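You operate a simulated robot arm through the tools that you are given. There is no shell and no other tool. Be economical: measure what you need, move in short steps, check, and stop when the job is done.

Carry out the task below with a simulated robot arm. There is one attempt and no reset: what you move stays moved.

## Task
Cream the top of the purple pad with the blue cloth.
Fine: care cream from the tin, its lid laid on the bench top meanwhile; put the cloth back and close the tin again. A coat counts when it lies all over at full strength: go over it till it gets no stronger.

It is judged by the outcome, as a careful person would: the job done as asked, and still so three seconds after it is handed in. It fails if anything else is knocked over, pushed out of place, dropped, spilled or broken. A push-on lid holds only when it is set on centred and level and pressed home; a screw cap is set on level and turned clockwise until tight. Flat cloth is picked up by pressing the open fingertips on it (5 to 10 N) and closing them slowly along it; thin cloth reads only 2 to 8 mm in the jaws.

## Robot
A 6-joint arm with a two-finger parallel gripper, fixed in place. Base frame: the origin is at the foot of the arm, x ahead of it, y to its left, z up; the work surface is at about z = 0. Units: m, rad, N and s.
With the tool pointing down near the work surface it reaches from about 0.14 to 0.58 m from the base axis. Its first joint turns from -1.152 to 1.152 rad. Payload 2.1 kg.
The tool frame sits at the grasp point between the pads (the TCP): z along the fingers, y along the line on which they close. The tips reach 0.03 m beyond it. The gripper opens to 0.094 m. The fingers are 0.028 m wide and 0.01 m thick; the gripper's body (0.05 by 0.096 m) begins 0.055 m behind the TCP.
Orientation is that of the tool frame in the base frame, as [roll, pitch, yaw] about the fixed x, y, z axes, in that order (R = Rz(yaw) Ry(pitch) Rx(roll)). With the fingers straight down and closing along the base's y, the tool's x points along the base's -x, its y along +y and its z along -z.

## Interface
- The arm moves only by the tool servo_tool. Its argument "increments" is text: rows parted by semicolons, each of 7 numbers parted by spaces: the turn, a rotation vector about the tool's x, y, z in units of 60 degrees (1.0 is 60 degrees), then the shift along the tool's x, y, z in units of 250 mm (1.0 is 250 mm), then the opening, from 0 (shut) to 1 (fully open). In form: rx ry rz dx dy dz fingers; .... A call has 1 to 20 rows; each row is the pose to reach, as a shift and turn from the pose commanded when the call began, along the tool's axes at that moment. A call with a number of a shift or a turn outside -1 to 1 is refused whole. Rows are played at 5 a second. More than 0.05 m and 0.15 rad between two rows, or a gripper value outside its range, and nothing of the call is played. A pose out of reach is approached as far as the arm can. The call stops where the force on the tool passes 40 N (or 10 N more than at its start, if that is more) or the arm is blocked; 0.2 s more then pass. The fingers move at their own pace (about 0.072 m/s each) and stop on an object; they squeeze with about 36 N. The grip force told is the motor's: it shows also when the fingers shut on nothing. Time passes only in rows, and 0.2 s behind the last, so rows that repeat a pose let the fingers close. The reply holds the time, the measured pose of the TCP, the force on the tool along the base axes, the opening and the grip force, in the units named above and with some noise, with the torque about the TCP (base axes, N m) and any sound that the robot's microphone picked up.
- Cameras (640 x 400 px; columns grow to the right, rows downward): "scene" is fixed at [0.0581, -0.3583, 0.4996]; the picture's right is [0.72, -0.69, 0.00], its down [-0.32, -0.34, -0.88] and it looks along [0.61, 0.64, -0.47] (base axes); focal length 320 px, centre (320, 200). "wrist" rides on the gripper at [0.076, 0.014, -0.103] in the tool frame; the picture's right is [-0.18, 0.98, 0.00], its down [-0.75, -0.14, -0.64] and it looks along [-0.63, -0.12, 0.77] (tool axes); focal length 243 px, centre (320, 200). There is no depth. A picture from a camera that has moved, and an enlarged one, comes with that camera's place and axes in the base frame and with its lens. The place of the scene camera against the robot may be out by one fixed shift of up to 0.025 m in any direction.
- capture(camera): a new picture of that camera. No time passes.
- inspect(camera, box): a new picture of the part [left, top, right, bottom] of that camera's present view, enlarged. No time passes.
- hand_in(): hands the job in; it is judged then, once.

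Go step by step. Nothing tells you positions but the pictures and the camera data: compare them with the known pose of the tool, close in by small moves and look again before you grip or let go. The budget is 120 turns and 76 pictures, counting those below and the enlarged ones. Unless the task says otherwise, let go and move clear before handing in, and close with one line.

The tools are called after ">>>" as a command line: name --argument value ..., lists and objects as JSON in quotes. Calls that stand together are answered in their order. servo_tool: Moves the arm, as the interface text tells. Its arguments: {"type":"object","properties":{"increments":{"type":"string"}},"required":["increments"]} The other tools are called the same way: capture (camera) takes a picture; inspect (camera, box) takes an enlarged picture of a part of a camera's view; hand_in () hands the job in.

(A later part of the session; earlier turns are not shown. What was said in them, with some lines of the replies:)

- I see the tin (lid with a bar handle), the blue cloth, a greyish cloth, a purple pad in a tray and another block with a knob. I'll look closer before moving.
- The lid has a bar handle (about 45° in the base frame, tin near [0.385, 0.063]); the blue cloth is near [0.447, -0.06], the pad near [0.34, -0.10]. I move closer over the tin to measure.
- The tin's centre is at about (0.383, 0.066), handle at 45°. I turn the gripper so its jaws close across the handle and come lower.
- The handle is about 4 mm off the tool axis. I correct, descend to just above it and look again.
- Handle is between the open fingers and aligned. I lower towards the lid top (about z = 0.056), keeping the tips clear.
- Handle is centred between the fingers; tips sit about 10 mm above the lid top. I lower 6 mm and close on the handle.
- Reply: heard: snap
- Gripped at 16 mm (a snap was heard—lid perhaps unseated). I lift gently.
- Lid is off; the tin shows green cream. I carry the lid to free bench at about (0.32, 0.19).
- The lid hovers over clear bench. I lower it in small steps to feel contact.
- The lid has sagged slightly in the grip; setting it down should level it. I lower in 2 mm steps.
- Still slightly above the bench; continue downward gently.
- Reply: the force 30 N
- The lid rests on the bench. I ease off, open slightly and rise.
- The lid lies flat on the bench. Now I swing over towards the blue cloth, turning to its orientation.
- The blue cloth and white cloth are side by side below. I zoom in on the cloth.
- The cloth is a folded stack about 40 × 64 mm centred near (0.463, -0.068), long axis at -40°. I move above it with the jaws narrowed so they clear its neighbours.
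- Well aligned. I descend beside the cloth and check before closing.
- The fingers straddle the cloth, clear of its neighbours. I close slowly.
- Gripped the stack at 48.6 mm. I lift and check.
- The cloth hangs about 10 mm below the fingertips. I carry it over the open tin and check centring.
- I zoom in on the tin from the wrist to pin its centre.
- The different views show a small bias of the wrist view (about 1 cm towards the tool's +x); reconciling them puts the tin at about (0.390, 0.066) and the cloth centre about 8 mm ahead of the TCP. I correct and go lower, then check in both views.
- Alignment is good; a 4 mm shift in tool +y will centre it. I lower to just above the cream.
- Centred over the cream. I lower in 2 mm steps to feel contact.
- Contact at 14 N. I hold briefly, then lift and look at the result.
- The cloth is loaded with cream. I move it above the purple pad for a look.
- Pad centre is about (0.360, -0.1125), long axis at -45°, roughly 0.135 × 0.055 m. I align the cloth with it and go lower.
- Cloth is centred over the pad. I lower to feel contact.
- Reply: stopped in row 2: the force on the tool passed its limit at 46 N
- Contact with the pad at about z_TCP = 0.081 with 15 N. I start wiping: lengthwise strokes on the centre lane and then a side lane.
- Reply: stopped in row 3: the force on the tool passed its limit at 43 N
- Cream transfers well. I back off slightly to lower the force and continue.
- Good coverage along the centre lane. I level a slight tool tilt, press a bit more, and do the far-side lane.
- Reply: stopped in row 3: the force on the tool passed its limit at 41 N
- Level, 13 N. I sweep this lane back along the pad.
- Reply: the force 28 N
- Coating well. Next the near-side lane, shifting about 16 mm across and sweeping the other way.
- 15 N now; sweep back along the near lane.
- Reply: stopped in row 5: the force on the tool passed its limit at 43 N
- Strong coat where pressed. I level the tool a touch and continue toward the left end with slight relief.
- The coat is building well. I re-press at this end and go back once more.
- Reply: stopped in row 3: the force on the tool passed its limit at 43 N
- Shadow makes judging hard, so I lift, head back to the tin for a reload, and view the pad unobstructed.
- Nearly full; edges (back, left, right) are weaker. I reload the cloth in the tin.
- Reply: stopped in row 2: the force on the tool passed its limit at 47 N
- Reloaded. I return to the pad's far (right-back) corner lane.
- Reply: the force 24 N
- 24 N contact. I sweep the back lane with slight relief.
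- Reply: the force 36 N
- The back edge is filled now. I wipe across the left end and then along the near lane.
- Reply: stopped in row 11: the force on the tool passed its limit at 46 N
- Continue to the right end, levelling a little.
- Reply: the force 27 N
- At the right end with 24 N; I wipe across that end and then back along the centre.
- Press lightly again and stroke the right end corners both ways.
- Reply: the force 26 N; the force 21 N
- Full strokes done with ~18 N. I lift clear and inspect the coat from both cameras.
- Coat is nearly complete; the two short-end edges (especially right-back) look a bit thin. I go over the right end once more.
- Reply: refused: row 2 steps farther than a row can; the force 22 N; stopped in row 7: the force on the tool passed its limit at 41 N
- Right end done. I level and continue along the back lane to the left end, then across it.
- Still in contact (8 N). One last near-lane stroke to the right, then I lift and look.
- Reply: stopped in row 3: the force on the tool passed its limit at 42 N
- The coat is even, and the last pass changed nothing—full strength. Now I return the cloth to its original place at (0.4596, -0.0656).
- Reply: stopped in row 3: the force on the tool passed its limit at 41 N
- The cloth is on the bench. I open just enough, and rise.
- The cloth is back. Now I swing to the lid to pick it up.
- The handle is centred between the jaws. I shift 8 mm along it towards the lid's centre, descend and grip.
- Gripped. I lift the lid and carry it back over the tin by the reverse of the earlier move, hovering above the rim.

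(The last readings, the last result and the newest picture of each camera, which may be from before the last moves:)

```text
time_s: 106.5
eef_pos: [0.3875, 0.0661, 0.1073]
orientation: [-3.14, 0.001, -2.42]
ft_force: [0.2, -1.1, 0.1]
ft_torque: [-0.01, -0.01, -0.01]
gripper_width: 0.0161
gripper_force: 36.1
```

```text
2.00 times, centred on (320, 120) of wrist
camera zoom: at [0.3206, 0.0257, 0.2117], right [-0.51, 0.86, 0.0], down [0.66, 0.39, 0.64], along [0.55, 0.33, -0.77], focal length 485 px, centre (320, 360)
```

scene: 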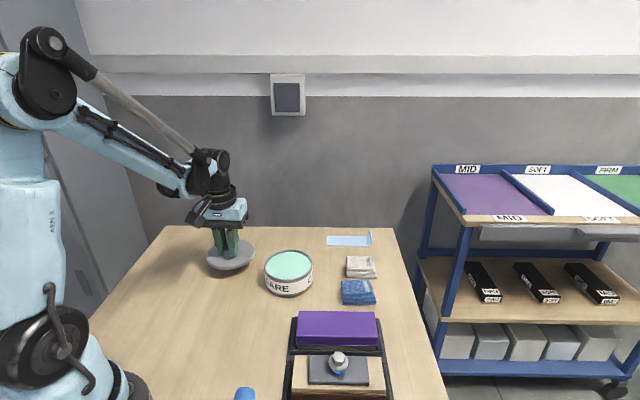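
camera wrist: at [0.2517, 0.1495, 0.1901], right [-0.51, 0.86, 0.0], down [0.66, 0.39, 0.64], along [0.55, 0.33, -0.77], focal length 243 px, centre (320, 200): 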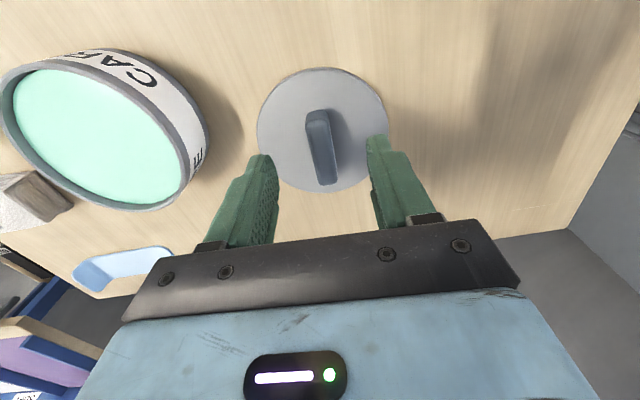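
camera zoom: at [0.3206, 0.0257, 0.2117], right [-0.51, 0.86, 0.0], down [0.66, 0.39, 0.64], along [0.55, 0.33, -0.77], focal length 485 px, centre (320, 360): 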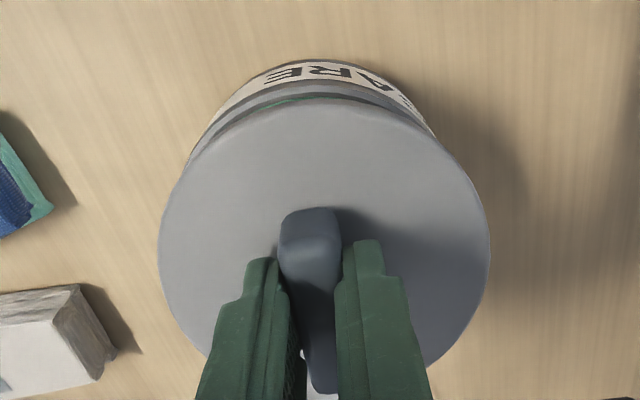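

The lid sits concentric over the tin just as when lifted off. I lower gently.

>>> servo_tool --increments "0 0 0 0 0 0.012 0;0 0 0 0 0 0.024 0;0 0 0 0 0 0.036 0;0 0 0 0 0 0.036 0"

>>> servo_tool --increments "0 0 0 0 0 0.006 0;0 0 0 0 0 0.012 0;0 0 0 0 0 0.012 0"

```text
time_s: 107.5
eef_pos: [0.3872, 0.0644, 0.1001]
orientation: [-3.141, -0.001, -2.42]
ft_force: [0.3, 0.2, -0.4]
ft_torque: [0.01, 0.0, 0.03]
gripper_width: 0.0159
gripper_force: 36.2
```

```text
time_s: 108.3
eef_pos: [0.3874, 0.0642, 0.0975]
orientation: [3.141, 0.0, -2.421]
ft_force: [-0.8, -1.3, -0.7]
ft_torque: [-0.02, -0.02, 0.02]
gripper_width: 0.0157
gripper_force: 35.2
```

>>> servo_tool --increments "0 0 0 0 0 0.006 0;0 0 0 0 0 0.012 0;0 0 0 0 0 0.012 0"

>>> inspect --camera "scene" --box '[240, 200, 340, 310]'

```text
time_s: 109.1
eef_pos: [0.3864, 0.0634, 0.0941]
orientation: [-3.142, -0.001, -2.422]
ft_force: [0.6, 0.2, -0.6]
ft_torque: [0.0, -0.01, 0.01]
gripper_width: 0.016
gripper_force: 36.2
```

```text
3.64 times, centred on (290, 255) of scene
camera zoom: at [0.0581, -0.3583, 0.4996], right [0.72, -0.69, 0.0], down [-0.32, -0.34, -0.88], along [0.61, 0.64, -0.47], focal length 1165 px, centre (429, 0)
```

zoom: 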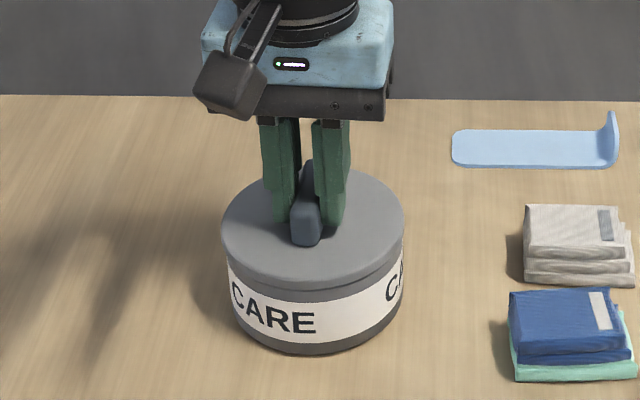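

The lid is at the rim and level. Now press it home.

>>> servo_tool --increments "0 0 0 0 0 0.004 0;0 0 0 0 0 0.008 0;0 0 0 0 0 0.012 0;0 0 0 0 0 0.016 0;0 0 0 0 0 0.016 0"

```text
time_s: 110.3
eef_pos: [0.3876, 0.064, 0.0916]
orientation: [3.14, -0.002, -2.422]
ft_force: [-3.7, -8.5, 29.5]
ft_torque: [-0.27, 0.17, -0.01]
gripper_width: 0.0159
gripper_force: 36.0
heard: snap
```

Snap heard. A touch more pressure to make sure, then check.

>>> servo_tool --increments "0 0 0 0 0 0.002 0;0 0 0 0 0 0.004 0;0 0 0 0 0 0.004 0"

>>> inspect --camera "scene" --box '[240, 200, 340, 310]'

```text
time_s: 111.1
eef_pos: [0.3864, 0.0637, 0.0903]
orientation: [-3.14, 0.002, -2.423]
ft_force: [5.3, -12.1, 29.0]
ft_torque: [-0.16, -0.18, 0.05]
gripper_width: 0.0158
gripper_force: 36.3
```

```text
3.64 times, centred on (290, 255) of scene
camera zoom: at [0.058, -0.3583, 0.4996], right [0.72, -0.69, 0.0], down [-0.32, -0.34, -0.88], along [0.61, 0.64, -0.47], focal length 1165 px, centre (429, 0)
```

zoom: 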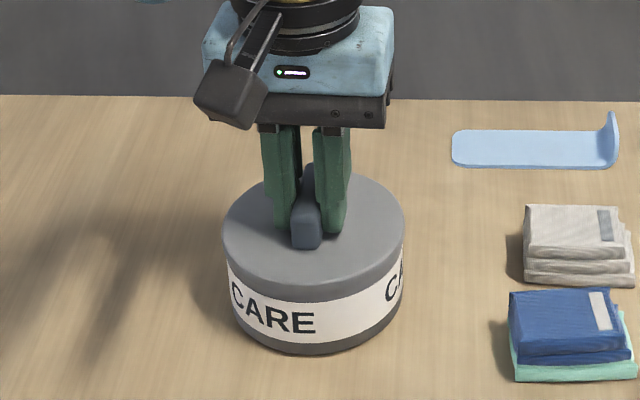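

Seated as at the start. I relieve the pressure, open and rise.

>>> servo_tool --increments "0 0 0 0 0 -0.003 0;0 0 0 0 0 -0.003 0.25;0 0 0 0 0 -0.003 0.45;0 0 0 0 0 -0.003 0.5;0 0 0 0 0 -0.05 0.5;0 0 0 0 0 -0.15 0.5;0 0 0 0 0 -0.3 0.5;0 0 0 0 0 -0.45 0.5;0 0 0 0.1 0 -0.6 0.5;0 0 0 0.25 0 -0.6 0.5;0 0 0 0.25 0 -0.6 0.5"

>>> inspect --camera "scene" --box '[240, 200, 340, 310]'

>>> capture --camera "scene"

>>> capture --camera "wrist"

```text
time_s: 113.5
eef_pos: [0.3397, 0.0212, 0.2389]
orientation: [-3.141, -0.001, -2.421]
ft_force: [0.5, -0.9, -0.6]
ft_torque: [0.0, 0.04, 0.03]
gripper_width: 0.0468
gripper_force: 0.0
```

```text
3.64 times, centred on (290, 255) of scene
camera zoom: at [0.0581, -0.3583, 0.4996], right [0.72, -0.69, 0.0], down [-0.32, -0.34, -0.88], along [0.61, 0.64, -0.47], focal length 1165 px, centre (429, 0)
```

zoom: 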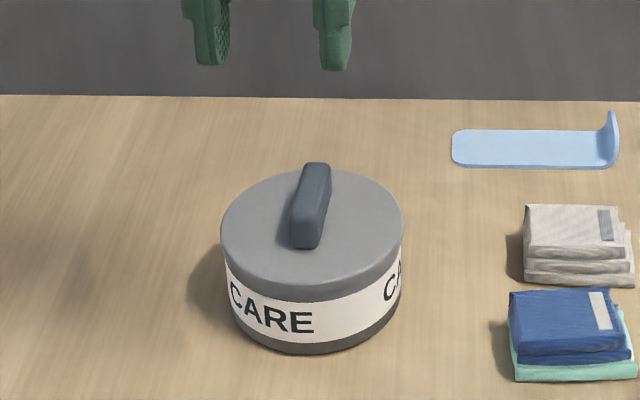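

```text
6 pictures are left
```

scene: 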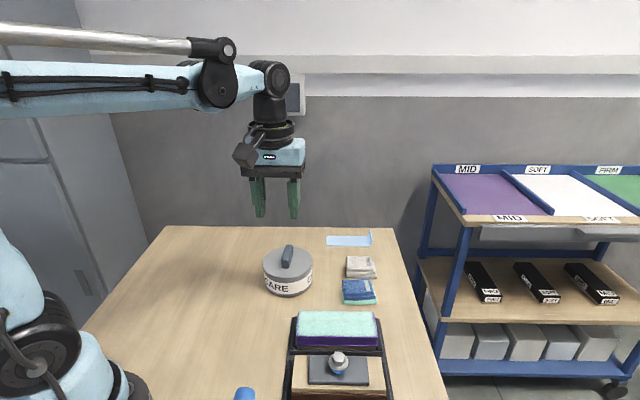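

```text
5 pictures are left
camera wrist: at [0.2722, -0.0199, 0.3418], right [-0.51, 0.86, 0.0], down [0.66, 0.39, 0.64], along [0.55, 0.33, -0.77], focal length 243 px, centre (320, 200)
```

wrist: 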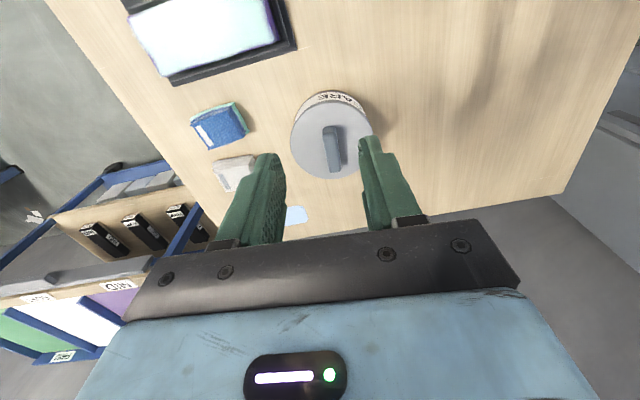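

All is in place and the tin is closed. One close look at the pad's edges from this angle before handing in.

>>> inspect --camera "wrist" --box '[120, 0, 300, 90]'

```text
3.56 times, centred on (210, 45) of wrist
camera zoom: at [0.2722, -0.0199, 0.3418], right [-0.51, 0.86, 0.0], down [0.66, 0.39, 0.64], along [0.55, 0.33, -0.77], focal length 863 px, centre (711, 751)
```

zoom: 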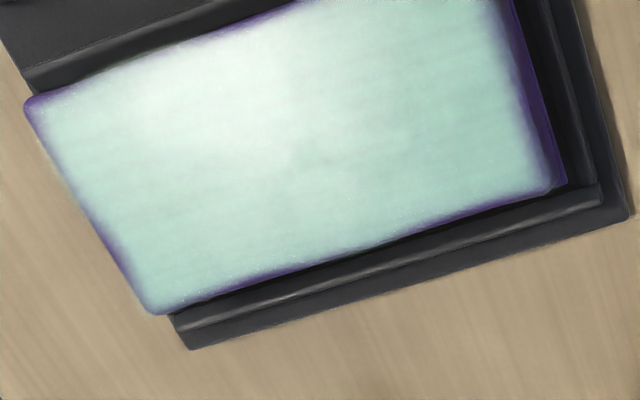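

The coat is even over the whole top, with only the rounded rim showing a thin purple line. The cloth is back, the tin is closed and the gripper is clear, so I hand in.

>>> hand_in

```text
The job is handed in.
```

The top of the purple pad is creamed evenly, though a thin purple line still shows around its rounded edge. The blue cloth is back in its place and the tin's lid is pressed home; I heard it snap.
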